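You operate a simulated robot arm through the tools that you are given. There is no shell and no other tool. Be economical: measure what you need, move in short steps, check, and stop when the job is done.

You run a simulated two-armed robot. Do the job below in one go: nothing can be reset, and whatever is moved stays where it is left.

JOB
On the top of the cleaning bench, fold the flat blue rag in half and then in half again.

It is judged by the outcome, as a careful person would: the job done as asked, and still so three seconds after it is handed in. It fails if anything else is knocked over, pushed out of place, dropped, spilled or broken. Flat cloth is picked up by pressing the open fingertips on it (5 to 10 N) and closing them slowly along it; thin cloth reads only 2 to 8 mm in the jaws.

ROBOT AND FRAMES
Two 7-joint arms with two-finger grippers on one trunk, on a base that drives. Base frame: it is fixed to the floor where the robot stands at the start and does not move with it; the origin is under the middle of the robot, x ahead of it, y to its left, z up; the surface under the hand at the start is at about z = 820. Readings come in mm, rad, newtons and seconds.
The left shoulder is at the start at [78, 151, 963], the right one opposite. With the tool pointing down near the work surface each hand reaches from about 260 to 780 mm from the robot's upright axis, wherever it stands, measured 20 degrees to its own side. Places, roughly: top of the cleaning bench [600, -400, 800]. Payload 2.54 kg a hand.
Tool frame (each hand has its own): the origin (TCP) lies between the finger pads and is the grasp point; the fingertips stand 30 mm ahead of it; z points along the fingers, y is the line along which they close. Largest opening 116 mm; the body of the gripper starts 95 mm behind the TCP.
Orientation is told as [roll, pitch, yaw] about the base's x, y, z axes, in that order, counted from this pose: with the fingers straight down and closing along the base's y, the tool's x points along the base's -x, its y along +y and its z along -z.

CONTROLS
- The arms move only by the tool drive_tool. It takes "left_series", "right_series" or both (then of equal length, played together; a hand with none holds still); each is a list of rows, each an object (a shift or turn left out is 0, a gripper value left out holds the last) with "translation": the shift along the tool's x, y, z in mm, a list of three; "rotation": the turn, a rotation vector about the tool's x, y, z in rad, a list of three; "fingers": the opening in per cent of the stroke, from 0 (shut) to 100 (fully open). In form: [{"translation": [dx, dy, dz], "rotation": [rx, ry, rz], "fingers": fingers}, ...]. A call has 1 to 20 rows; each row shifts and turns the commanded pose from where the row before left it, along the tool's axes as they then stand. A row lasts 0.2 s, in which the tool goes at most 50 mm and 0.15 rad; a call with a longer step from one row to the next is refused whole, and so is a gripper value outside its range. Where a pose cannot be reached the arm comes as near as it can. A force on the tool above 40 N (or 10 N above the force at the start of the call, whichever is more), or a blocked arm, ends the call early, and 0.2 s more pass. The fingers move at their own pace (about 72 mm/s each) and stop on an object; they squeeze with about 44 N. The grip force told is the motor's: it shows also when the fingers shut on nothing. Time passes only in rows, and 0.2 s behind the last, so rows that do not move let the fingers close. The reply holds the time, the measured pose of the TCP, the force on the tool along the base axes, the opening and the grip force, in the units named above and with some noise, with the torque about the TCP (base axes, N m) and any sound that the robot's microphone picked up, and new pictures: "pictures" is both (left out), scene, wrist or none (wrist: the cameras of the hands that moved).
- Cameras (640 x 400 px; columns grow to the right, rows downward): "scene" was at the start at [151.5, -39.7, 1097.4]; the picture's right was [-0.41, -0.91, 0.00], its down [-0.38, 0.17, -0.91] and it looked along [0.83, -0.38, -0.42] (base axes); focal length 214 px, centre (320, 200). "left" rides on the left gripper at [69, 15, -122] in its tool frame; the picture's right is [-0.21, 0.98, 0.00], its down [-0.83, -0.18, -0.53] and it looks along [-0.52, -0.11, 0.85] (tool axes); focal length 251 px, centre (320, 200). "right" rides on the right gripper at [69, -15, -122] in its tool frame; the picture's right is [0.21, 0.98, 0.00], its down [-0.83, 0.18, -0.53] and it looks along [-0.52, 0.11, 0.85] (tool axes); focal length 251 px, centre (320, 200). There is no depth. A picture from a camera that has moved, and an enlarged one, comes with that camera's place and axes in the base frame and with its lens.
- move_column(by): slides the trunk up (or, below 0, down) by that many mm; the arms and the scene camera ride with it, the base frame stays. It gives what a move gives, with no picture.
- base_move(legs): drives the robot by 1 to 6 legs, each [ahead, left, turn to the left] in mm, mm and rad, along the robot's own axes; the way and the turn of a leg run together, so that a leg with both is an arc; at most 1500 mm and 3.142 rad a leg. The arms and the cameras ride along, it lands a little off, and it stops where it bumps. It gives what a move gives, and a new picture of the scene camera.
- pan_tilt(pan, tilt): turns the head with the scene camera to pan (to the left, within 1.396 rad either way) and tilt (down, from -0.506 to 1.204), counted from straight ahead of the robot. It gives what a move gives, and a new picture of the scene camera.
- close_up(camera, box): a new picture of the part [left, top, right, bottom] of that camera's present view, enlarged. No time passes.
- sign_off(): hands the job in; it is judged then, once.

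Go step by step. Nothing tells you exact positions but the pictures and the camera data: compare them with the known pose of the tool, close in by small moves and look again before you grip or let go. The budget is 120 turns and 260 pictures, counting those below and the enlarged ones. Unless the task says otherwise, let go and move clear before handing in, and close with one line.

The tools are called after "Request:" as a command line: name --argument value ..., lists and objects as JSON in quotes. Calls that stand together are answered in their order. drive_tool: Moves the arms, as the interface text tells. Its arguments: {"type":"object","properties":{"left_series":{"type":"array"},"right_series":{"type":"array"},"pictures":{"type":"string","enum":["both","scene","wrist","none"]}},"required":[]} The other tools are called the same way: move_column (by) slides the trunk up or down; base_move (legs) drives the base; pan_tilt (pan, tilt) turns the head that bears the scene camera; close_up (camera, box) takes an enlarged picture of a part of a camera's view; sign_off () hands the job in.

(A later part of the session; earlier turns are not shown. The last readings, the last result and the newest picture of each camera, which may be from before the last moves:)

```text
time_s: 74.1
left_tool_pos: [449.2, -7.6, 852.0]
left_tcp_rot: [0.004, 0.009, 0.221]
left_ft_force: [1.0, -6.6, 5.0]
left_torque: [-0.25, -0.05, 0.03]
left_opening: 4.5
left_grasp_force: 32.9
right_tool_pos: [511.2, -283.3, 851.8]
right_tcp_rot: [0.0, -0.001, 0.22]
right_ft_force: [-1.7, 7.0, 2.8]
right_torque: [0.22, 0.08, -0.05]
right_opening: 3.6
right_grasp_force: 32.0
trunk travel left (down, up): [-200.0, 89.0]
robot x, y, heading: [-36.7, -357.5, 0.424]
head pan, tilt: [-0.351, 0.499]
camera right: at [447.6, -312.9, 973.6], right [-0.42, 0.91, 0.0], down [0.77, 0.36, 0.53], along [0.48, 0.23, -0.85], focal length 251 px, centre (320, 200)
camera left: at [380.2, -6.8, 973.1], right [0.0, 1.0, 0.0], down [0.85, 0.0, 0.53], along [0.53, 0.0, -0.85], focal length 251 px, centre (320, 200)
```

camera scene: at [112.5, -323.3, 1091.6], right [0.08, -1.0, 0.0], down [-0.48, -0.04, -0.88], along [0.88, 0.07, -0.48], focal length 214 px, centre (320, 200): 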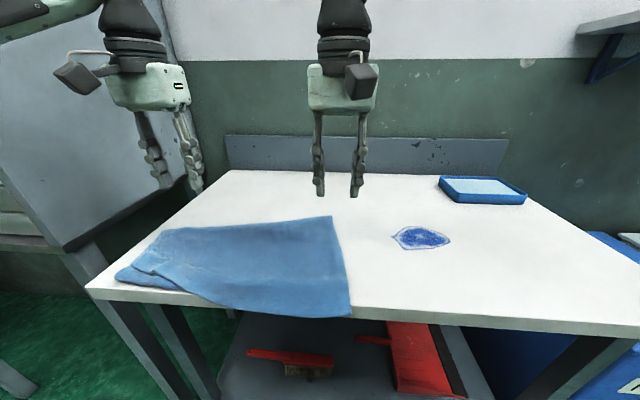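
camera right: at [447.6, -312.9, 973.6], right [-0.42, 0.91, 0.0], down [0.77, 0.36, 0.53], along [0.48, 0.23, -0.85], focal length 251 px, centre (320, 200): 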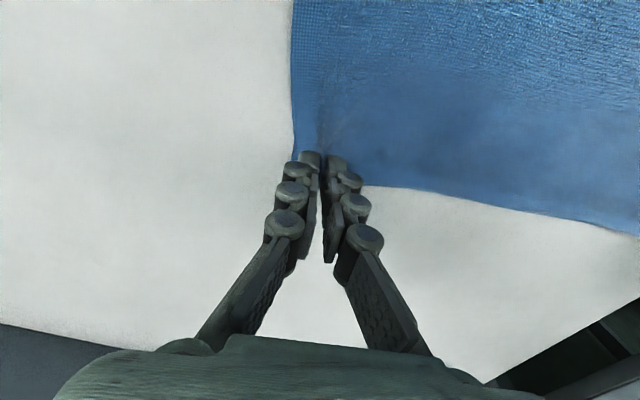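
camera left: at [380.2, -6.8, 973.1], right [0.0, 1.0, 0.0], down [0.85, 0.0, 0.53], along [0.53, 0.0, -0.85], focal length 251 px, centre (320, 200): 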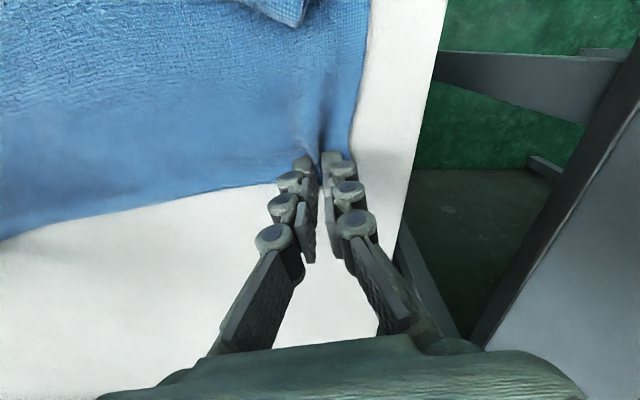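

Both far corners are held. I'll lift the rag to hang freely, square it up and bring it over the bench.

Request:
drive_tool --left_series '[{"translation": [0, 0, -20]}, {"translation": [0, 0, -30]}, {"translation": [0, 0, -30]}, {"translation": [0, 0, -30]}, {"translation": [0, 0, -30]}, {"translation": [0, 0, -25], "rotation": [0, 0, 0.11]}, {"translation": [0, 0, -25], "rotation": [0, 0, 0.11]}, {"translation": [-18, -13, -15]}, {"translation": [-18, -13, -15]}, {"translation": [-18, -13, -15]}, {"translation": [-17, -13, -15]}, {}, {}]' --right_series '[{"translation": [0, 0, -20]}, {"translation": [0, 0, -30]}, {"translation": [0, 0, -30]}, {"translation": [0, 0, -30]}, {"translation": [0, 0, -30]}, {"translation": [0, 0, -25], "rotation": [0, 0, 0.11]}, {"translation": [0, 0, -25], "rotation": [0, 0, 0.11]}, {"translation": [-2, -14, -15]}, {"translation": [-2, -14, -15]}, {"translation": [-2, -14, -15]}, {"translation": [-3, -14, -15]}, {}, {}]'

```text
time_s: 76.9
left_tool_pos: [514.7, -58.5, 1095.5]
left_tcp_rot: [-0.002, 0.016, 0.002]
left_ft_force: [0.8, -4.2, -0.3]
left_torque: [-0.11, 0.0, -0.02]
left_opening: 3.8
left_grasp_force: 32.3
left hand out of reach, approached as far as the arm can: row 11
right_tool_pos: [520.0, -337.7, 1101.2]
right_tcp_rot: [0.0, 0.002, 0.0]
right_ft_force: [-0.9, 4.5, -1.4]
right_torque: [0.11, -0.02, 0.0]
right_opening: 4.2
right_grasp_force: 33.3
trunk travel left (down, up): [-200.0, 89.0]
robot x, y, heading: [-38.8, -357.5, 0.427]
head pan, tilt: [-0.351, 0.499]
camera scene: at [112.6, -323.3, 1091.6], right [0.08, -1.0, 0.0], down [-0.48, -0.04, -0.88], along [0.88, 0.07, -0.48], focal length 214 px, centre (320, 200)
camera right: at [451.5, -353.1, 1223.4], right [-0.21, 0.98, 0.0], down [0.83, 0.18, 0.53], along [0.52, 0.11, -0.85], focal length 251 px, centre (320, 200)
camera left: at [447.2, -42.8, 1216.8], right [0.21, 0.98, 0.0], down [0.83, -0.18, 0.52], along [0.51, -0.11, -0.85], focal length 251 px, centre (320, 200)
```

scene: 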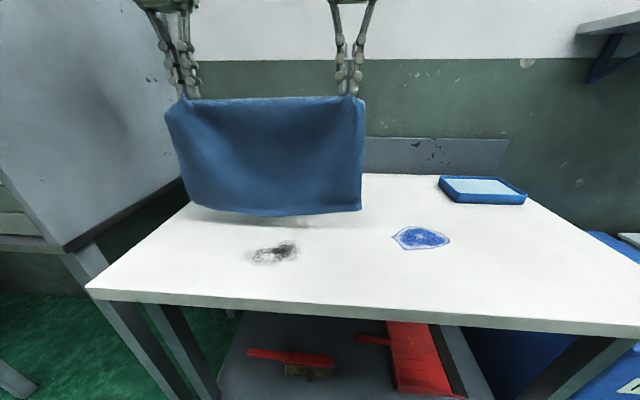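
right: 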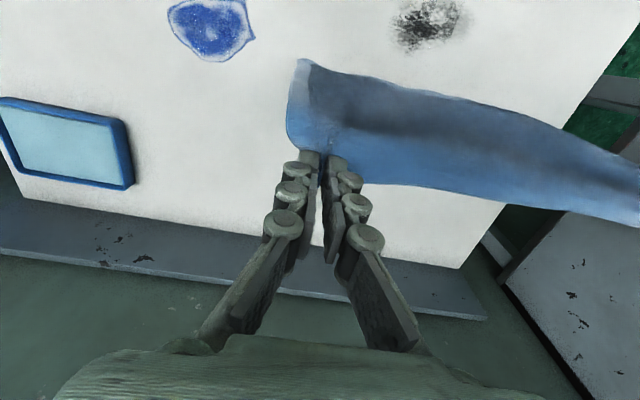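
left: 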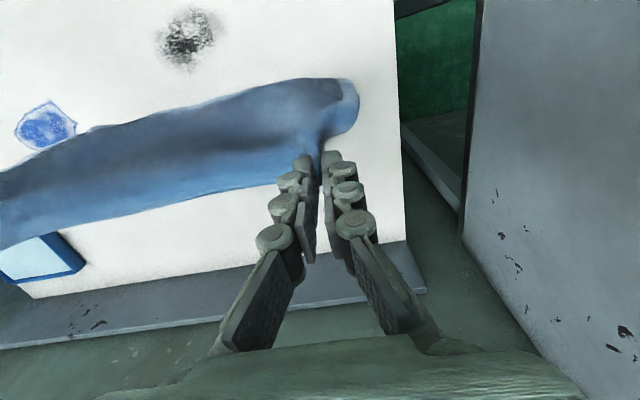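

The rag hangs as a clean rectangle with its lower edge near the bench at about x 475. I'll lay the lower half down moving toward me, keeping height plus laid length constant, and then check.

Request:
drive_tool --left_series '[{"translation": [16, 0, 2]}, {"translation": [16, 0, 3]}, {"translation": [15, 0, 3]}, {"translation": [15, 0, 15]}, {"translation": [15, 0, 15]}, {"translation": [15, 0, 15]}, {"translation": [15, 0, 15]}, {"translation": [15, 0, 15]}, {"translation": [15, 0, 15]}, {}]' --right_series '[{"translation": [16, 0, 2]}, {"translation": [16, 0, 3]}, {"translation": [15, 0, 3]}, {"translation": [15, 0, 15]}, {"translation": [15, 0, 15]}, {"translation": [15, 0, 15]}, {"translation": [15, 0, 15]}, {"translation": [15, 0, 15]}, {"translation": [15, 0, 15]}, {}]'

```text
time_s: 79.1
left_tool_pos: [377.7, -57.6, 995.1]
left_tcp_rot: [0.001, 0.009, 0.003]
left_ft_force: [-0.4, -5.5, 0.6]
left_torque: [-0.22, 0.0, -0.02]
left_opening: 3.8
left_grasp_force: 33.0
right_tool_pos: [384.4, -337.7, 1002.8]
right_tcp_rot: [0.001, 0.003, -0.001]
right_ft_force: [-0.3, 5.7, 1.1]
right_torque: [0.17, 0.0, -0.07]
right_opening: 3.0
right_grasp_force: 30.2
trunk travel left (down, up): [-200.0, 89.0]
robot x, y, heading: [-40.2, -358.5, 0.431]
head pan, tilt: [-0.351, 0.499]
camera scene: at [112.6, -323.2, 1091.6], right [0.08, -1.0, 0.0], down [-0.48, -0.04, -0.88], along [0.88, 0.07, -0.48], focal length 214 px, centre (320, 200)
camera right: at [316.3, -353.3, 1125.0], right [-0.21, 0.98, 0.0], down [0.83, 0.18, 0.53], along [0.52, 0.11, -0.85], focal length 251 px, centre (320, 200)
camera left: at [309.3, -41.6, 1116.2], right [0.21, 0.98, 0.0], down [0.83, -0.18, 0.53], along [0.51, -0.11, -0.85], focal length 251 px, centre (320, 200)
```

scene: 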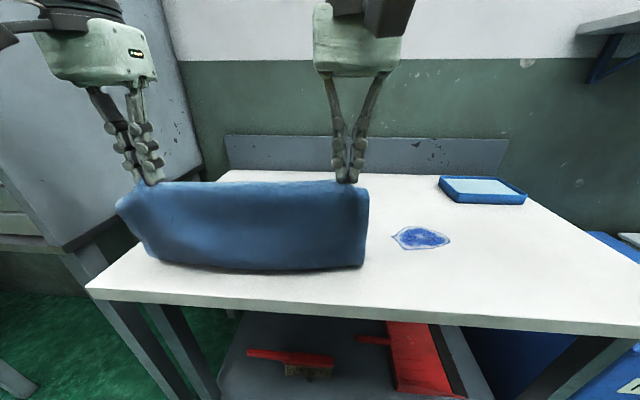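
right: 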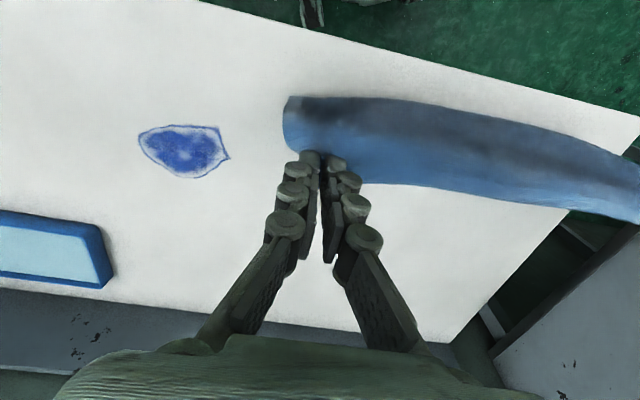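
left: 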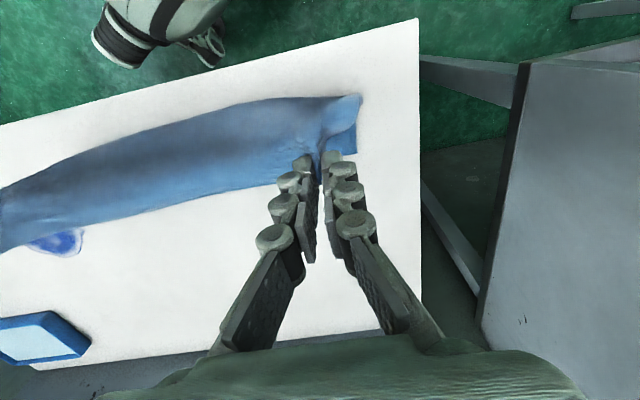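

The lower edge is on the bench at about x 432 and the sheet bulges towards me as wanted. I'll lower the held edge down onto that lower edge.

Request:
drive_tool --left_series '[{"translation": [-3, 0, 15]}, {"translation": [-4, 0, 15]}, {"translation": [-5, 0, 15]}, {"translation": [-5, 0, 15]}, {"translation": [-6, 0, 15]}, {"translation": [-6, 0, 15]}, {}]' --right_series '[{"translation": [-2, 0, 15.8]}, {"translation": [-3, 0, 15.8]}, {"translation": [-4, 0, 15.8]}, {"translation": [-5, 0, 15.8]}, {"translation": [-5, 0, 15.8]}, {"translation": [-6, 0, 15.8]}, {}]'

```text
time_s: 80.7
left_tool_pos: [404.1, -60.3, 905.4]
left_tcp_rot: [0.002, 0.009, -0.002]
left_ft_force: [0.2, -4.3, -0.3]
left_torque: [-0.16, -0.01, -0.04]
left_opening: 4.0
left_grasp_force: 33.3
right_tool_pos: [408.1, -336.9, 907.9]
right_tcp_rot: [-0.001, -0.001, 0.001]
right_ft_force: [-0.6, 3.0, 2.3]
right_torque: [0.1, -0.01, -0.03]
right_opening: 2.3
right_grasp_force: 32.1
trunk travel left (down, up): [-200.0, 89.0]
robot x, y, heading: [-39.2, -354.6, 0.428]
head pan, tilt: [-0.351, 0.499]
camera scene: at [112.6, -323.3, 1091.6], right [0.08, -1.0, 0.0], down [-0.48, -0.04, -0.88], along [0.88, 0.07, -0.48], focal length 214 px, centre (320, 200)
camera right: at [340.6, -352.9, 1029.4], right [-0.21, 0.98, 0.0], down [0.83, 0.18, 0.53], along [0.52, 0.11, -0.85], focal length 251 px, centre (320, 200)
camera left: at [336.0, -43.6, 1027.0], right [0.21, 0.98, 0.0], down [0.83, -0.18, 0.53], along [0.51, -0.11, -0.85], focal length 251 px, centre (320, 200)
```

scene: 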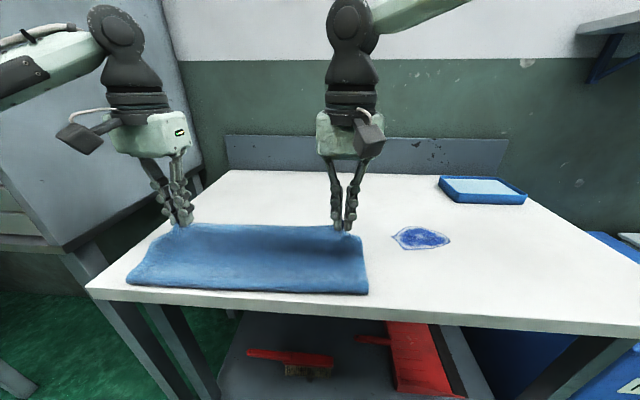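
right: 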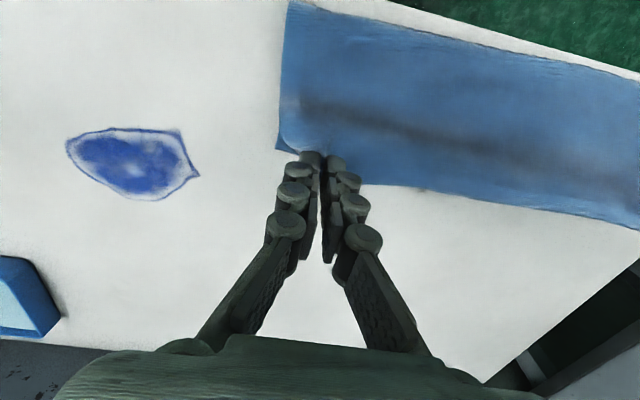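
left: 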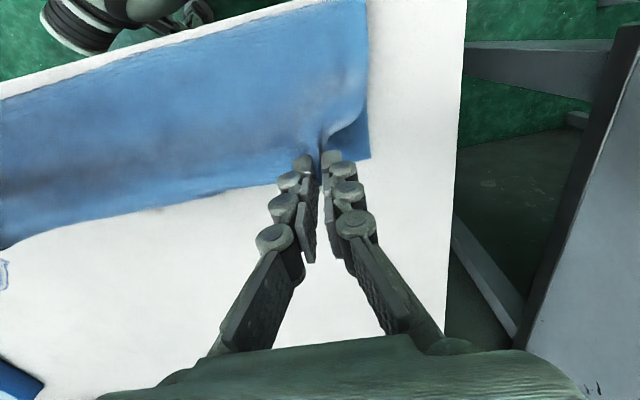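

This is working well. The lower corners are at about (429, −18) and (424, −373), so I'll finish the descent with the top edge on that line.

Request:
drive_tool --left_series '[{"translation": [-5, 0, 12]}, {"translation": [-5, 0, 12]}, {"translation": [-4, 0, 12]}, {"translation": [-2, 0, 8]}, {}]' --right_series '[{"translation": [-3, 0, 12]}, {"translation": [-2, 0, 12]}, {"translation": [-2, 0, 12]}, {"translation": [-1, 0, 8]}, {}]'

```text
time_s: 81.9
left_tool_pos: [419.5, -58.4, 861.8]
left_tcp_rot: [0.003, 0.008, -0.001]
left_ft_force: [-0.2, -4.5, -0.3]
left_torque: [-0.14, -0.01, 0.01]
left_opening: 4.2
left_grasp_force: 33.2
right_tool_pos: [416.7, -337.0, 864.9]
right_tcp_rot: [0.001, 0.002, 0.002]
right_ft_force: [0.1, 4.8, -1.0]
right_torque: [0.12, 0.03, -0.03]
right_opening: 4.4
right_grasp_force: 35.4
trunk travel left (down, up): [-200.0, 89.0]
robot x, y, heading: [-38.1, -361.6, 0.428]
head pan, tilt: [-0.351, 0.499]
camera scene: at [112.6, -323.3, 1091.6], right [0.08, -1.0, 0.0], down [-0.48, -0.04, -0.88], along [0.88, 0.07, -0.48], focal length 214 px, centre (320, 200)
camera right: at [348.1, -353.0, 986.9], right [-0.21, 0.98, 0.0], down [0.83, 0.18, 0.53], along [0.52, 0.11, -0.85], focal length 251 px, centre (320, 200)
camera left: at [351.7, -42.3, 983.7], right [0.21, 0.98, 0.0], down [0.83, -0.18, 0.53], along [0.51, -0.11, -0.85], focal length 251 px, centre (320, 200)
```

scene: 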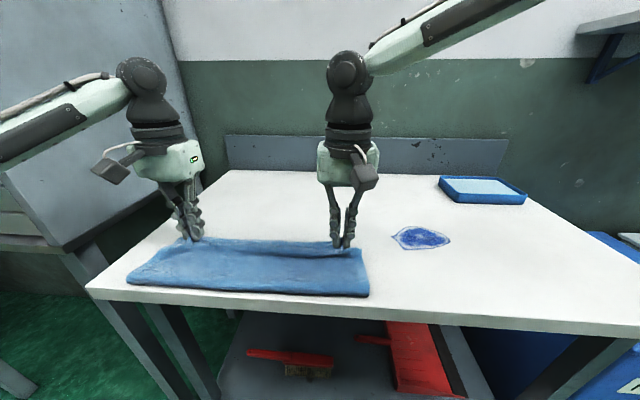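
right: 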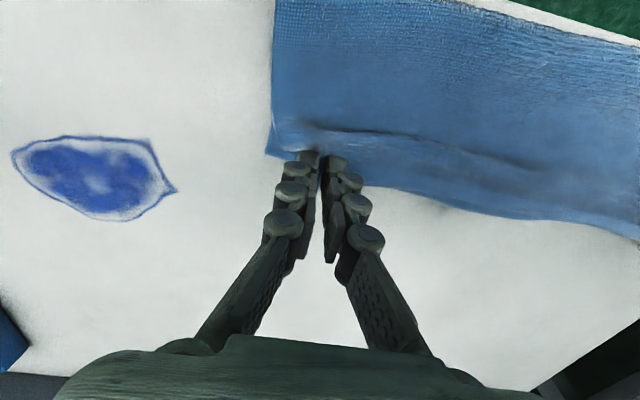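
left: 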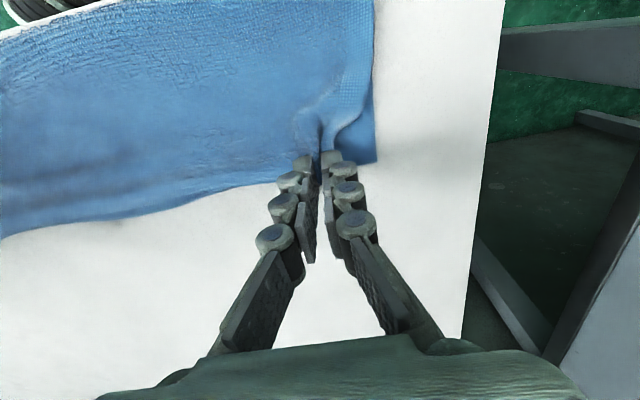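

The top and lower edges coincide to within several millimetres. I'll lower the last bit and release gently.

Request:
drive_tool --left_series '[{"translation": [0, 0, 4]}, {"fingers": 6}, {"fingers": 12}, {"fingers": 18}, {"fingers": 26}, {"fingers": 34}, {}, {"translation": [0, 0, -15]}, {"translation": [0, 0, -30]}, {"translation": [0, 0, -45]}, {}, {}]' --right_series '[{"translation": [0, 0, 6]}, {"fingers": 6}, {"fingers": 12}, {"fingers": 18}, {"fingers": 26}, {"fingers": 34}, {}, {"translation": [0, 0, -15]}, {"translation": [0, 0, -30]}, {"translation": [0, 0, -45]}, {}, {}]'

```text
time_s: 84.5
left_tool_pos: [419.6, -56.9, 949.0]
left_tcp_rot: [0.001, 0.011, 0.002]
left_ft_force: [-0.3, -0.5, -0.7]
left_torque: [-0.03, 0.01, 0.03]
left_opening: 39.4
left_grasp_force: 0.0
right_tool_pos: [419.6, -337.1, 949.1]
right_tcp_rot: [0.002, 0.003, 0.002]
right_ft_force: [0.0, -0.1, -0.3]
right_torque: [-0.01, 0.0, 0.03]
right_opening: 39.6
right_grasp_force: 0.1
trunk travel left (down, up): [-200.0, 89.0]
robot x, y, heading: [-37.2, -360.7, 0.428]
head pan, tilt: [-0.351, 0.499]
camera scene: at [112.7, -323.3, 1091.6], right [0.08, -1.0, 0.0], down [-0.48, -0.04, -0.88], along [0.88, 0.07, -0.48], focal length 214 px, centre (320, 200)
camera right: at [350.6, -352.9, 1071.4], right [-0.21, 0.98, 0.0], down [0.83, 0.18, 0.53], along [0.52, 0.11, -0.85], focal length 251 px, centre (320, 200)
camera left: at [351.6, -40.8, 1070.2], right [0.21, 0.98, 0.0], down [0.83, -0.18, 0.53], along [0.51, -0.11, -0.85], focal length 251 px, centre (320, 200)
```

scene: 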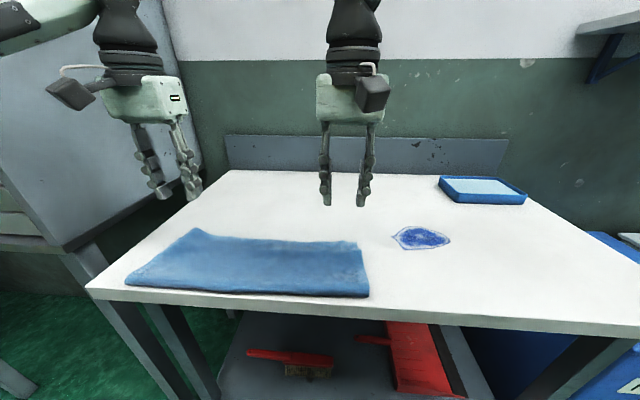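
right: 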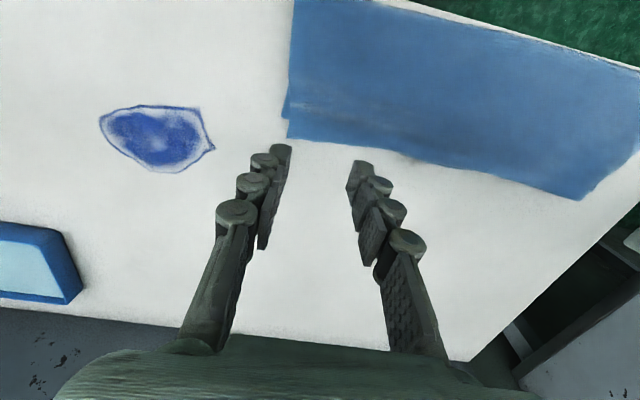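
left: 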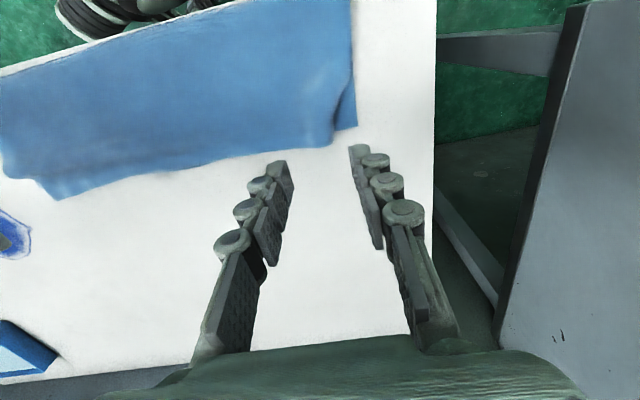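

The first half-fold is done: edges aligned, fold towards me at about x 320. Next I want a cross fold of the left end over to the right, so I'll look closely at the ends.

Request:
close_up --camera "left" --box '[180, 0, 420, 150]'

Request:
close_up --camera "right" --box '[260, 0, 500, 150]'

```text
2.67 times, centred on (300, 75) of left
camera zoom: at [351.6, -40.8, 1070.2], right [0.21, 0.98, 0.0], down [0.83, -0.18, 0.53], along [0.51, -0.11, -0.85], focal length 670 px, centre (373, 533)
```

zoom: 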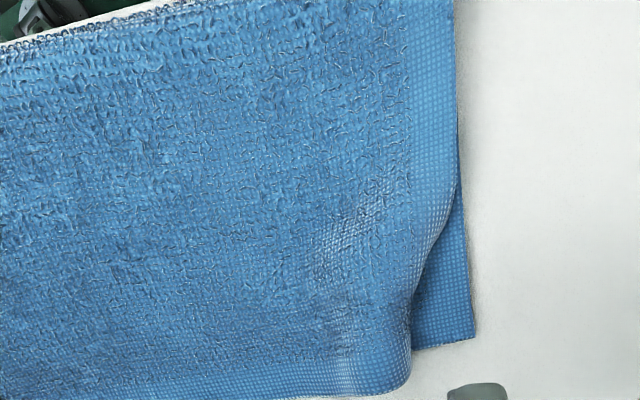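

```text
2.67 times, centred on (380, 75) of right
camera zoom: at [350.6, -352.9, 1071.4], right [-0.21, 0.98, 0.0], down [0.83, 0.18, 0.53], along [0.52, 0.11, -0.85], focal length 670 px, centre (160, 533)
```

zoom: 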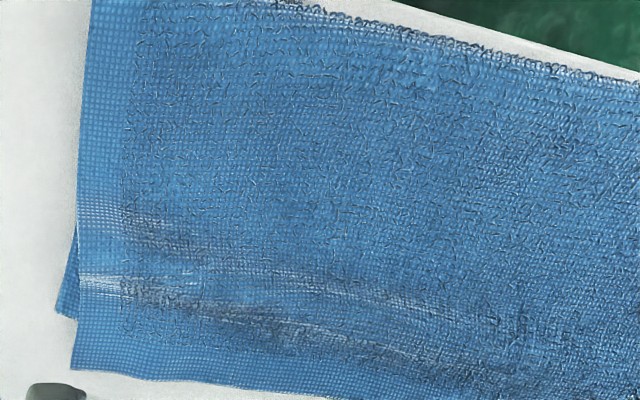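

The first fold is clean. I'll move the right hand out of the way to the right, and turn the left hand 90° above the middle of the rag's left end at about (368, −29).

Request:
drive_tool --left_series '[{"translation": [17, 9, 0]}, {"translation": [17, 9, 10]}, {"translation": [18, 10, 10]}, {"rotation": [0, 0, -0.143]}, {"rotation": [0, 0, -0.143]}, {"rotation": [0, 0, -0.143]}, {"rotation": [0, 0, -0.143]}, {"rotation": [0, 0, -0.143]}, {"rotation": [0, 0, -0.143]}, {"rotation": [0, 0, -0.143]}, {"rotation": [0, 0, -0.143]}, {"rotation": [0, 0, -0.143]}, {"rotation": [0, 0, -0.143]}, {"rotation": [0, 0, -0.141]}, {}]' --right_series '[{"translation": [0, 0, -20]}, {"translation": [0, -20, -20]}, {"translation": [2, -35, -15]}, {"translation": [2, -35, -15]}, {"translation": [2, -35, -15]}, {"translation": [2, -35, -15]}, {"translation": [2, -35, -15]}, {"translation": [2, -35, -15]}, {"translation": [2, -35, 0]}, {"translation": [2, -35, 0]}, {"translation": [2, -35, 0]}, {"translation": [2, -35, 0]}, {"translation": [0, -20, 0]}, {}, {}]'

```text
time_s: 87.7
left_tool_pos: [369.3, -30.1, 929.3]
left_tcp_rot: [0.008, -0.003, 1.573]
left_ft_force: [0.4, 0.2, -0.1]
left_torque: [-0.02, 0.01, 0.02]
left_opening: 39.4
left_grasp_force: 0.1
right_tool_pos: [396.5, -728.7, 1079.5]
right_tcp_rot: [0.0, -0.002, 0.0]
right_ft_force: [-0.7, 0.4, -0.1]
right_torque: [0.0, 0.01, -0.01]
right_opening: 39.6
right_grasp_force: 0.1
trunk travel left (down, up): [-200.0, 89.0]
robot x, y, heading: [-40.2, -357.0, 0.428]
head pan, tilt: [-0.351, 0.499]
camera scene: at [112.6, -323.3, 1091.6], right [0.08, -1.0, 0.0], down [-0.48, -0.04, -0.88], along [0.88, 0.07, -0.48], focal length 214 px, centre (320, 200)
camera right: at [327.7, -745.0, 1201.3], right [-0.21, 0.98, 0.0], down [0.83, 0.18, 0.53], along [0.52, 0.11, -0.85], focal length 251 px, centre (320, 200)
camera left: at [354.2, -98.4, 1050.2], right [-0.98, 0.21, 0.01], down [0.18, 0.83, 0.53], along [0.11, 0.52, -0.85], focal length 251 px, centre (320, 200)
```

scene: 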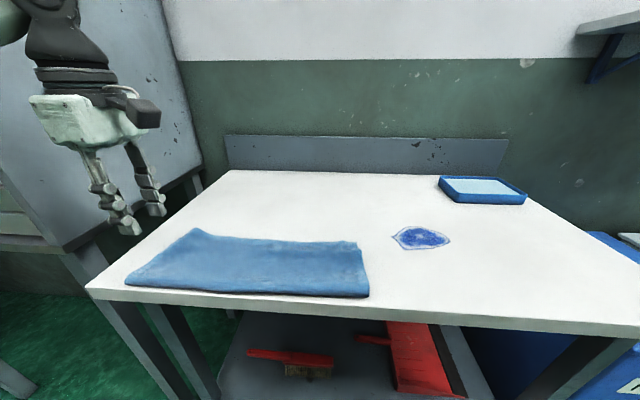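
right: 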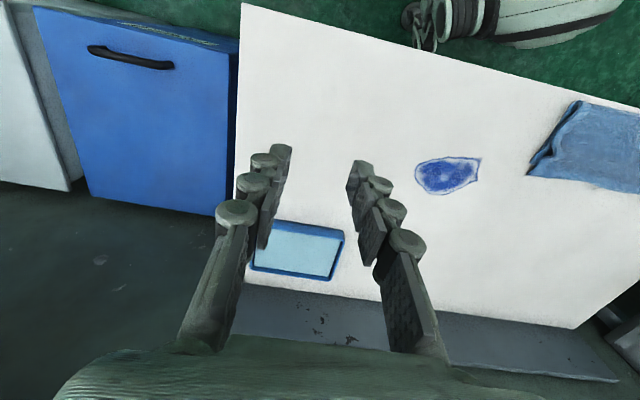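
left: 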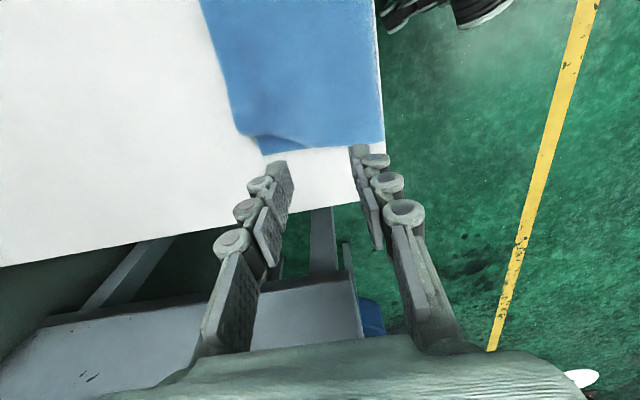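

The left end's edge runs from about (313, −4) to (427, −20). I'll shift to y −23 and lower towards it.

Request:
drive_tool --left_series '[{"translation": [-7, 0, 20], "fingers": 35}, {"translation": [0, 0, 25]}, {"translation": [0, 0, 20]}, {"translation": [0, 0, 4]}, {}]' --pictures "wrist"

```text
time_s: 88.9
left_tool_pos: [366.3, -24.2, 860.1]
left_tcp_rot: [0.008, 0.0, 1.571]
left_ft_force: [0.1, -0.4, 0.9]
left_torque: [0.0, 0.0, 0.01]
left_opening: 40.8
left_grasp_force: 0.1
right_tool_pos: [396.5, -729.1, 1079.1]
right_tcp_rot: [-0.001, 0.001, 0.002]
right_ft_force: [0.3, 0.0, -0.1]
right_torque: [0.0, 0.0, -0.02]
right_opening: 39.4
right_grasp_force: 0.1
trunk travel left (down, up): [-200.0, 89.0]
robot x, y, heading: [-39.2, -355.9, 0.427]
head pan, tilt: [-0.351, 0.499]
camera left: at [353.1, -91.7, 981.2], right [-0.98, 0.21, 0.01], down [0.19, 0.82, 0.53], along [0.11, 0.52, -0.85], focal length 251 px, centre (320, 200)
```

left: 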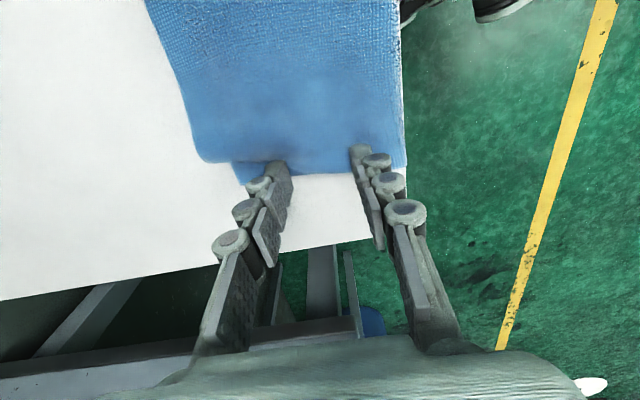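

Request:
drive_tool --left_series '[{"translation": [0, 0, 2]}, {"translation": [0, 0, 2]}, {"translation": [0, 0, 2]}, {}]' --pictures "none"

```text
time_s: 89.9
left_tool_pos: [367.2, -23.6, 855.1]
left_tcp_rot: [0.008, -0.002, 1.571]
left_ft_force: [0.3, 0.5, 9.6]
left_torque: [-0.07, -0.05, 0.0]
left_opening: 41.2
left_grasp_force: 0.2
right_tool_pos: [396.1, -729.5, 1079.0]
right_tcp_rot: [0.001, 0.0, -0.001]
right_ft_force: [-0.5, 0.0, -1.1]
right_torque: [-0.01, 0.03, 0.05]
right_opening: 39.8
right_grasp_force: 0.1
trunk travel left (down, up): [-200.0, 89.0]
robot x, y, heading: [-41.7, -358.1, 0.431]
head pan, tilt: [-0.351, 0.499]
```

I'm at 9.6 N. I'll press about 1 mm more so that both layers ruck together, and close.

Request:
drive_tool --left_series '[{"translation": [0, 0, 1.2]}, {"fingers": 33}, {"fingers": 30}, {"fingers": 27}, {"fingers": 24}, {"fingers": 21}, {"fingers": 18}, {"fingers": 15}, {"fingers": 12}, {"fingers": 9}, {"fingers": 6}, {"fingers": 3}, {"fingers": 0}, {}, {}]' --pictures "wrist"

```text
time_s: 93.1
left_tool_pos: [365.5, -23.0, 854.2]
left_tcp_rot: [0.01, -0.002, 1.57]
left_ft_force: [0.4, 0.1, 13.8]
left_torque: [-0.08, -0.02, 0.05]
left_opening: 7.2
left_grasp_force: 35.7
right_tool_pos: [395.8, -729.5, 1079.6]
right_tcp_rot: [-0.001, 0.001, 0.001]
right_ft_force: [-0.3, -0.3, 0.3]
right_torque: [0.01, -0.03, -0.05]
right_opening: 39.7
right_grasp_force: 0.0
trunk travel left (down, up): [-200.0, 89.0]
robot x, y, heading: [-41.1, -354.8, 0.427]
head pan, tilt: [-0.351, 0.499]
camera left: at [352.4, -92.1, 974.7], right [-0.98, 0.21, 0.01], down [0.19, 0.82, 0.53], along [0.11, 0.52, -0.85], focal length 251 px, centre (320, 200)
```

left: 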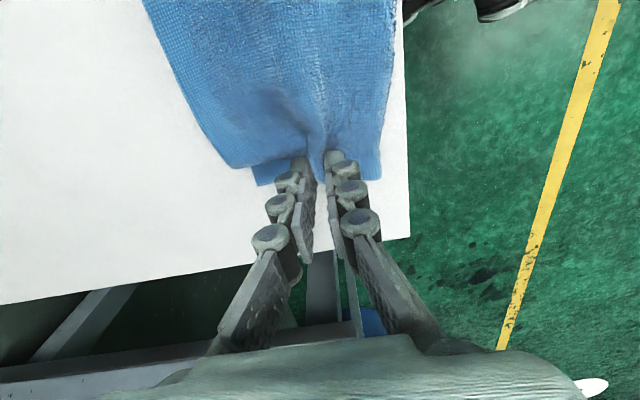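

The pinch reads 7.2 mm, so both layers are in it. I'll lift and carry the end inward and slightly forward, then check that both layers came.

Request:
drive_tool --left_series '[{"translation": [0, 0, -15]}, {"translation": [5, -5, -20]}, {"translation": [10, -5, -20]}, {"translation": [12, -5, -20]}, {"translation": [12, -5, -20]}, {"translation": [12, -5, -20]}, {"translation": [12, -5, -20]}, {"translation": [12, -5, -20]}, {"translation": [12, -5, -20]}, {}, {}]'

```text
time_s: 95.5
left_tool_pos: [411.0, -110.1, 1025.9]
left_tcp_rot: [0.009, -0.001, 1.571]
left_ft_force: [0.5, 0.9, -0.9]
left_torque: [0.0, 0.0, 0.02]
left_opening: 6.9
left_grasp_force: 35.1
right_tool_pos: [395.9, -729.2, 1078.8]
right_tcp_rot: [-0.001, 0.002, 0.002]
right_ft_force: [-1.0, -0.7, 0.6]
right_torque: [-0.02, 0.0, -0.02]
right_opening: 39.5
right_grasp_force: 0.1
trunk travel left (down, up): [-200.0, 89.0]
robot x, y, heading: [-39.3, -353.9, 0.429]
head pan, tilt: [-0.351, 0.499]
camera scene: at [112.6, -323.3, 1091.6], right [0.08, -1.0, 0.0], down [-0.48, -0.04, -0.88], along [0.88, 0.07, -0.48], focal length 214 px, centre (320, 200)
camera left: at [396.1, -178.3, 1147.2], right [-0.98, 0.21, 0.01], down [0.19, 0.82, 0.53], along [0.11, 0.52, -0.85], focal length 251 px, centre (320, 200)
```

scene: 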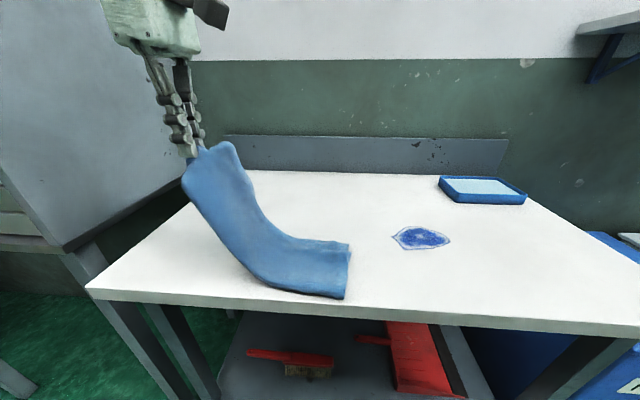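
left: 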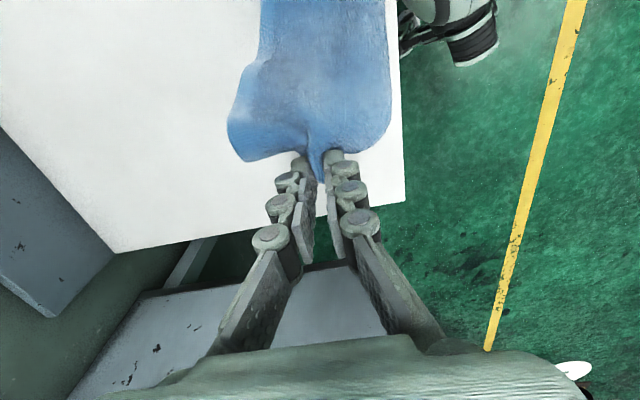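

Both layers are lifting cleanly. I'll raise the trunk so the rest comes off the bench and hangs.

Request:
move_column --by 85

Request:
drive_tool --left_series '[{"translation": [6, 0, -15]}, {"translation": [6, 0, -15]}, {"translation": [6, 0, -15]}, {"translation": [6, 0, -15]}, {"translation": [6, 0, -15]}, {}, {}, {}]'

```text
time_s: 96.7
left_tool_pos: [410.7, -110.6, 1110.4]
left_tcp_rot: [0.009, -0.002, 1.573]
left_ft_force: [0.1, -0.2, -0.3]
left_torque: [0.02, -0.03, 0.0]
left_opening: 6.7
left_grasp_force: 35.2
right_tool_pos: [397.1, -729.3, 1164.1]
right_tcp_rot: [0.001, 0.001, -0.001]
right_ft_force: [-0.3, 0.3, -0.1]
right_torque: [0.03, -0.01, 0.0]
right_opening: 39.4
right_grasp_force: 0.2
trunk travel left (down, up): [-285.0, 4.0]
robot x, y, heading: [-39.3, -358.2, 0.43]
head pan, tilt: [-0.351, 0.499]
```

```text
time_s: 98.5
left_tool_pos: [410.3, -141.5, 1186.5]
left_tcp_rot: [0.009, -0.003, 1.57]
left_ft_force: [0.8, 0.0, -0.4]
left_torque: [0.01, -0.04, 0.0]
left_opening: 6.8
left_grasp_force: 35.4
right_tool_pos: [395.6, -728.7, 1164.5]
right_tcp_rot: [-0.001, 0.001, 0.001]
right_ft_force: [0.1, 0.4, -0.2]
right_torque: [0.0, 0.03, 0.02]
right_opening: 39.5
right_grasp_force: 0.1
trunk travel left (down, up): [-285.0, 4.0]
robot x, y, heading: [-43.0, -353.9, 0.425]
head pan, tilt: [-0.351, 0.499]
camera scene: at [112.6, -323.3, 1176.6], right [0.08, -1.0, 0.0], down [-0.48, -0.04, -0.88], along [0.88, 0.07, -0.48], focal length 214 px, centre (320, 200)
camera left: at [396.3, -209.3, 1307.5], right [-0.98, 0.21, 0.01], down [0.19, 0.83, 0.53], along [0.11, 0.52, -0.85], focal length 251 px, centre (320, 200)
```

scene: 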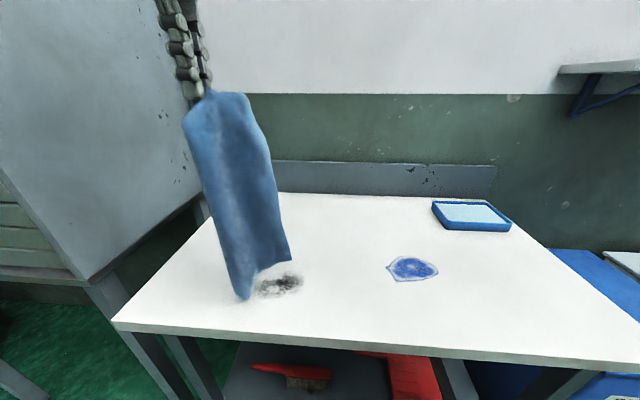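
left: 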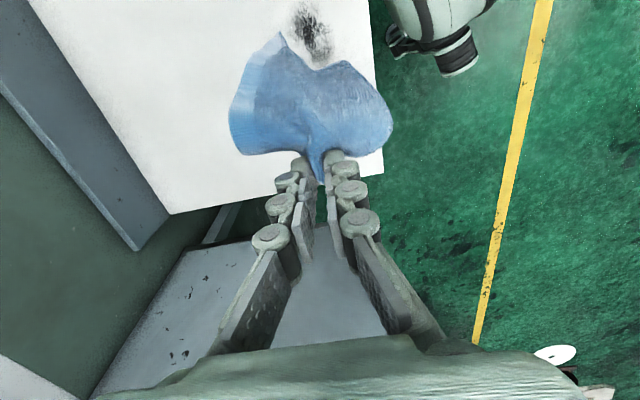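

The rag hangs from one hand with its lower edge turned about 30°. I'll wait a moment to see if it's still swinging.

Request:
drive_tool --left_series '[{}, {}, {}, {}, {}, {}, {}]'

```text
time_s: 100.1
left_tool_pos: [410.0, -141.2, 1186.6]
left_tcp_rot: [0.01, -0.001, 1.571]
left_ft_force: [-0.5, -0.6, -1.2]
left_torque: [0.01, -0.03, 0.01]
left_opening: 6.6
left_grasp_force: 35.1
right_tool_pos: [397.0, -729.1, 1163.7]
right_tcp_rot: [0.001, 0.002, 0.0]
right_ft_force: [0.5, 0.7, 0.4]
right_torque: [-0.03, 0.01, 0.03]
right_opening: 39.5
right_grasp_force: 0.0
trunk travel left (down, up): [-285.0, 4.0]
robot x, y, heading: [-39.0, -355.6, 0.429]
head pan, tilt: [-0.351, 0.499]
camera scene: at [112.6, -323.3, 1176.6], right [0.08, -1.0, 0.0], down [-0.48, -0.04, -0.88], along [0.88, 0.07, -0.48], focal length 214 px, centre (320, 200)
camera left: at [396.3, -209.2, 1307.5], right [-0.98, 0.21, 0.01], down [0.19, 0.83, 0.53], along [0.11, 0.52, -0.85], focal length 251 px, centre (320, 200)
```

scene: 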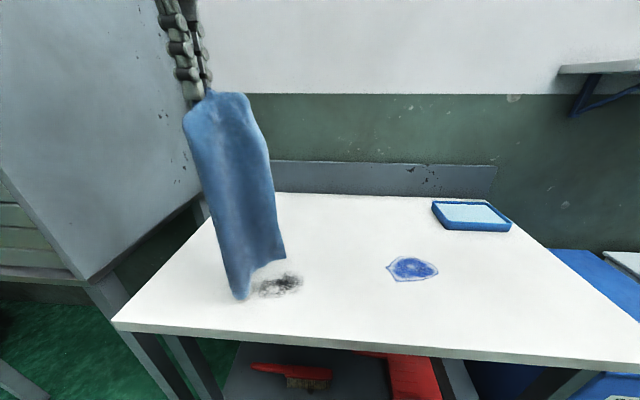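
left: 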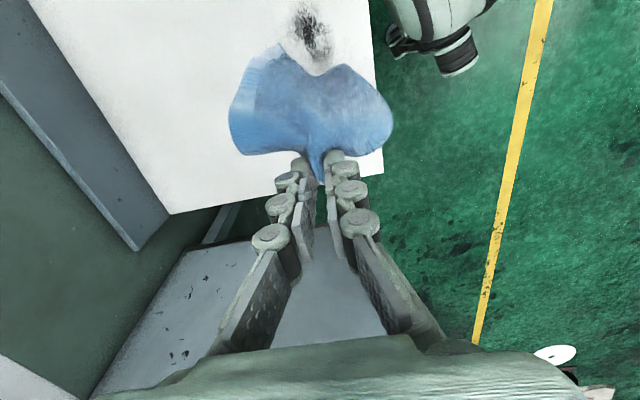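

The twist is slowly relaxing. I'll lay the strip down while moving to the right, with a short drag at the end so that it lines up along y.

Request:
drive_tool --left_series '[{"translation": [14, 0, 2]}, {"translation": [14, 0, 2]}, {"translation": [14, 0, 3]}, {"translation": [14, 0, 3]}, {"translation": [15, 0, 14]}, {"translation": [15, 0, 14]}, {"translation": [15, 0, 14]}, {"translation": [15, 0, 14]}, {"translation": [15, 0, 14]}, {"translation": [15, 0, 14]}, {"translation": [15, 0, 14]}, {"translation": [15, 0, 14]}, {"translation": [15, 0, 14]}, {"translation": [15, 0, 14]}, {"translation": [15, 0, 14]}, {}, {}]'

```text
time_s: 103.7
left_tool_pos: [409.7, -361.4, 1020.8]
left_tcp_rot: [0.011, -0.001, 1.571]
left_ft_force: [-0.6, 0.3, -0.7]
left_torque: [0.0, -0.02, 0.0]
left_opening: 6.7
left_grasp_force: 35.0
right_tool_pos: [395.2, -729.8, 1164.2]
right_tcp_rot: [0.002, 0.002, -0.001]
right_ft_force: [1.4, 0.6, -0.1]
right_torque: [0.01, 0.01, 0.0]
right_opening: 39.3
right_grasp_force: 0.0
trunk travel left (down, up): [-285.0, 4.0]
robot x, y, heading: [-39.4, -355.6, 0.424]
head pan, tilt: [-0.351, 0.499]
camera scene: at [112.6, -323.3, 1176.6], right [0.08, -1.0, 0.0], down [-0.48, -0.04, -0.88], along [0.88, 0.07, -0.48], focal length 214 px, centre (320, 200)
camera left: at [395.3, -429.1, 1141.7], right [-0.98, 0.21, 0.01], down [0.19, 0.83, 0.53], along [0.11, 0.52, -0.85], focal length 251 px, centre (320, 200)
```

scene: 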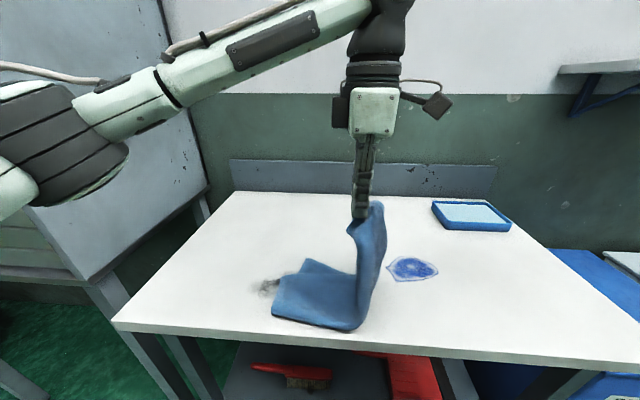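
left: 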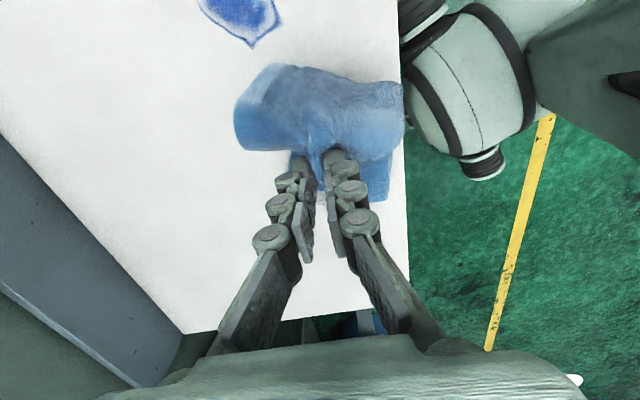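

The strip is laid nicely with its free end at the left. I'll take a close look to measure that lower end.

Request:
close_up --camera "scene" --box '[230, 190, 430, 340]'

Request:
close_up --camera "left" --box '[210, 40, 450, 220]'

```text
2.67 times, centred on (330, 265) of scene
camera zoom: at [112.6, -323.3, 1176.6], right [0.08, -1.0, 0.0], down [-0.48, -0.04, -0.88], along [0.88, 0.07, -0.48], focal length 572 px, centre (293, 27)
```

zoom: 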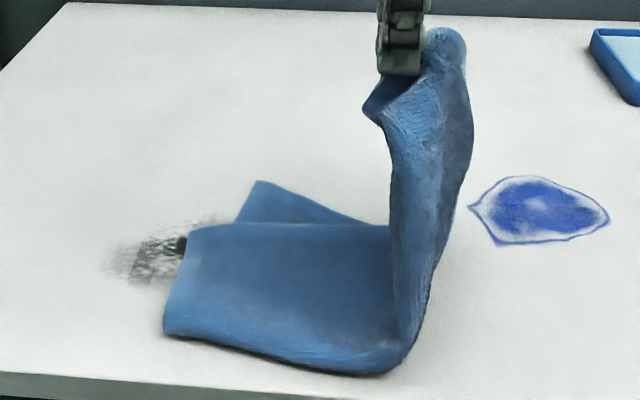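

```text
2.22 times, centred on (330, 130) of left
camera zoom: at [395.3, -429.1, 1141.7], right [-0.98, 0.21, 0.01], down [0.19, 0.83, 0.53], along [0.11, 0.52, -0.85], focal length 559 px, centre (298, 356)
```

zoom: 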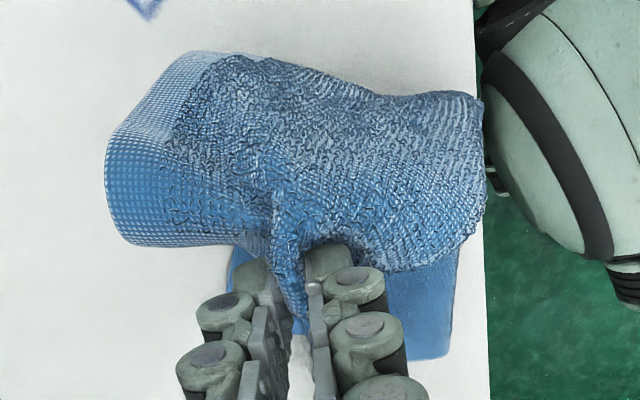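

I'll carry the held end a little further right, then arc it back to the left to land over the lower end at about y −220, stopping just above to check.

Request:
drive_tool --left_series '[{"translation": [12, 0, 0]}, {"translation": [12, 0, 0]}, {"translation": [12, 0, 0]}, {}, {"translation": [-21.3, 1.3, 1.4]}, {"translation": [-21, 1.3, 4]}, {"translation": [-20.3, 1.3, 6.6]}, {"translation": [-19.3, 1.3, 9.1]}, {"translation": [-18, 1.3, 11.4]}, {"translation": [-16.4, 1.3, 13.6]}, {"translation": [-14.6, 1.3, 15.6]}, {"translation": [-12.5, 1.3, 17.3]}, {"translation": [-10.3, 1.3, 18.7]}, {"translation": [-7.9, 1.3, 19.9]}, {}, {}]'

```text
time_s: 107.1
left_tool_pos: [395.8, -235.5, 904.4]
left_tcp_rot: [0.008, -0.003, 1.571]
left_ft_force: [0.2, 0.6, 0.0]
left_torque: [0.0, -0.02, 0.03]
left_opening: 6.7
left_grasp_force: 34.4
right_tool_pos: [397.1, -729.4, 1164.4]
right_tcp_rot: [-0.001, 0.002, 0.0]
right_ft_force: [0.6, 0.0, 0.6]
right_torque: [0.01, -0.01, 0.03]
right_opening: 39.3
right_grasp_force: 0.0
trunk travel left (down, up): [-285.0, 4.0]
robot x, y, heading: [-42.6, -357.1, 0.427]
head pan, tilt: [-0.351, 0.499]
camera scene: at [112.6, -323.3, 1176.6], right [0.08, -1.0, 0.0], down [-0.48, -0.04, -0.88], along [0.88, 0.07, -0.48], focal length 214 px, centre (320, 200)
camera left: at [381.0, -303.7, 1025.1], right [-0.98, 0.21, 0.01], down [0.19, 0.83, 0.53], along [0.11, 0.52, -0.85], focal length 251 px, centre (320, 200)
```

scene: 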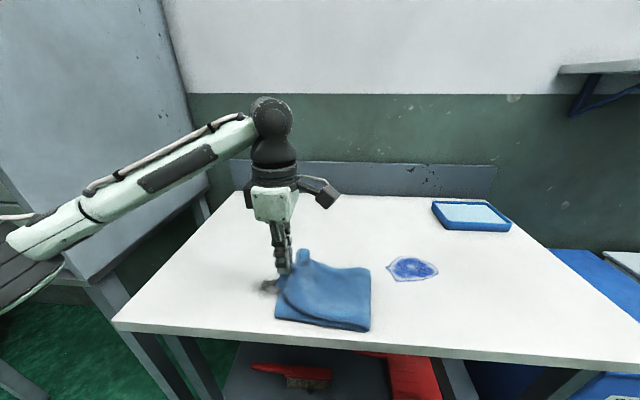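
left: 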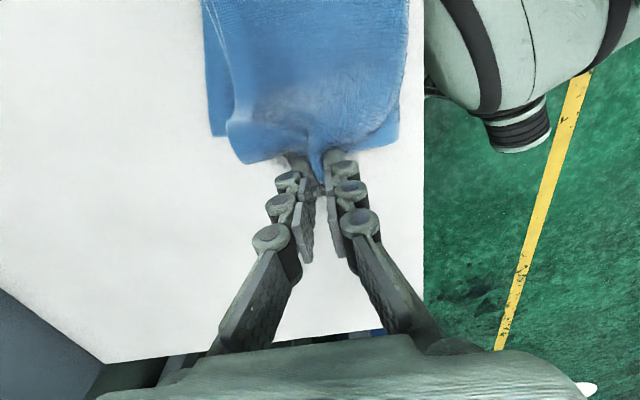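

It's forming a neat square: the lower end runs from about (330, −224) to (477, −260). I'll lower straight down with a slight yaw to match.

Request:
drive_tool --left_series '[{"translation": [2, -2, 12], "rotation": [0, 0, 0.05]}, {"translation": [2, -1, 12], "rotation": [0, 0, 0.05]}, {"translation": [1, 0, 10]}, {"translation": [0, 0, 6]}, {}]'

```text
time_s: 108.3
left_tool_pos: [398.0, -241.4, 865.0]
left_tcp_rot: [0.01, 0.0, 1.47]
left_ft_force: [1.2, -0.3, 5.2]
left_torque: [-0.06, 0.0, 0.03]
left_opening: 6.5
left_grasp_force: 35.3
right_tool_pos: [396.7, -728.8, 1163.7]
right_tcp_rot: [0.0, 0.0, 0.001]
right_ft_force: [-0.1, -0.5, -0.2]
right_torque: [0.02, 0.01, 0.01]
right_opening: 39.3
right_grasp_force: 0.1
trunk travel left (down, up): [-285.0, 4.0]
robot x, y, heading: [-40.5, -359.3, 0.429]
head pan, tilt: [-0.351, 0.499]
camera scene: at [112.3, -323.5, 1176.7], right [0.08, -1.0, 0.0], down [-0.48, -0.04, -0.88], along [0.88, 0.07, -0.48], focal length 214 px, centre (320, 200)
camera left: at [376.1, -307.0, 986.1], right [-0.95, 0.31, 0.01], down [0.27, 0.8, 0.53], along [0.16, 0.51, -0.85], focal length 251 px, centre (320, 200)
```

scene: 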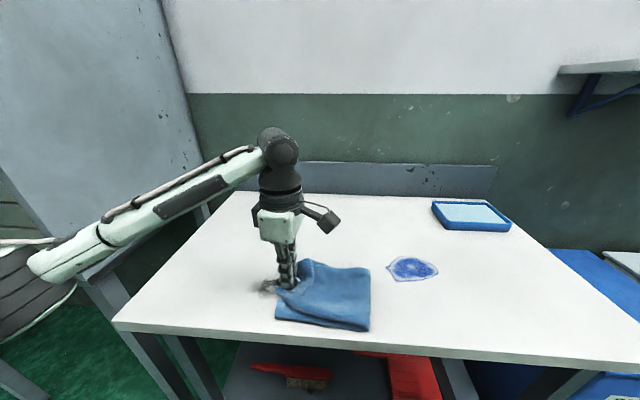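
left: 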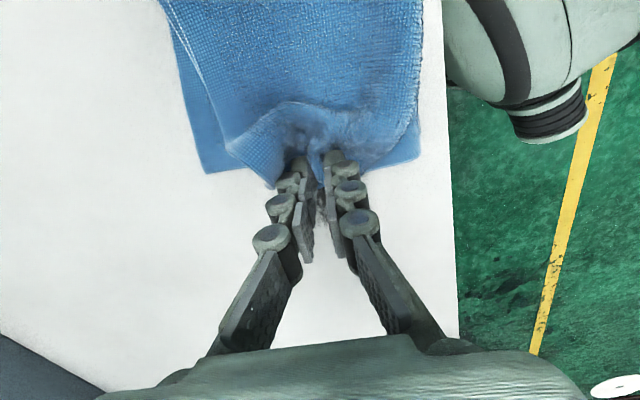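

Contact has been made and the top end overshoots by about 8 mm. I'll draw it back slightly and release slowly.

Request:
drive_tool --left_series '[{"translation": [4, 0, -2]}, {"translation": [4, 0, 0]}, {"translation": [0, 0, 1]}, {"fingers": 8}, {"fingers": 14}, {"fingers": 20}, {"fingers": 28}, {"fingers": 36}, {}, {"translation": [0, 0, -12]}, {"translation": [0, 0, -25]}, {"translation": [0, 0, -40]}, {"translation": [-20, 0, -40]}, {"translation": [-40, 0, -10]}, {"translation": [-40, 0, 0]}, {"translation": [-40, 0, 0]}, {}]'

```text
time_s: 111.9
left_tool_pos: [412.3, -107.8, 994.2]
left_tcp_rot: [0.011, 0.0, 1.471]
left_ft_force: [-0.1, -0.2, 0.0]
left_torque: [0.01, -0.01, 0.03]
left_opening: 41.8
left_grasp_force: 0.1
right_tool_pos: [396.0, -729.3, 1164.1]
right_tcp_rot: [0.0, 0.001, 0.002]
right_ft_force: [0.3, -0.7, -0.5]
right_torque: [0.03, -0.03, -0.05]
right_opening: 39.3
right_grasp_force: 0.1
trunk travel left (down, up): [-285.0, 4.0]
robot x, y, heading: [-38.4, -354.8, 0.431]
head pan, tilt: [-0.351, 0.499]
camera scene: at [112.6, -323.5, 1176.6], right [0.08, -1.0, 0.0], down [-0.48, -0.04, -0.88], along [0.88, 0.07, -0.48], focal length 214 px, centre (320, 200)
camera left: at [391.6, -174.7, 1114.8], right [-0.95, 0.31, 0.01], down [0.27, 0.8, 0.53], along [0.16, 0.51, -0.85], focal length 251 px, centre (320, 200)
```

scene: 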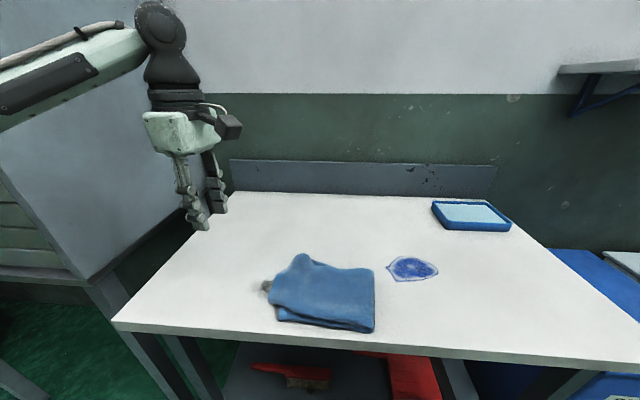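
left: 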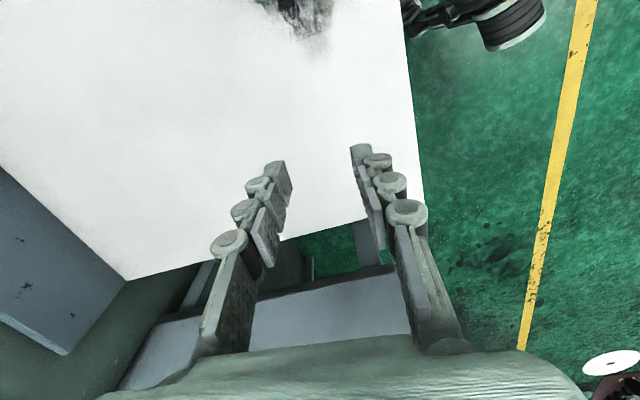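

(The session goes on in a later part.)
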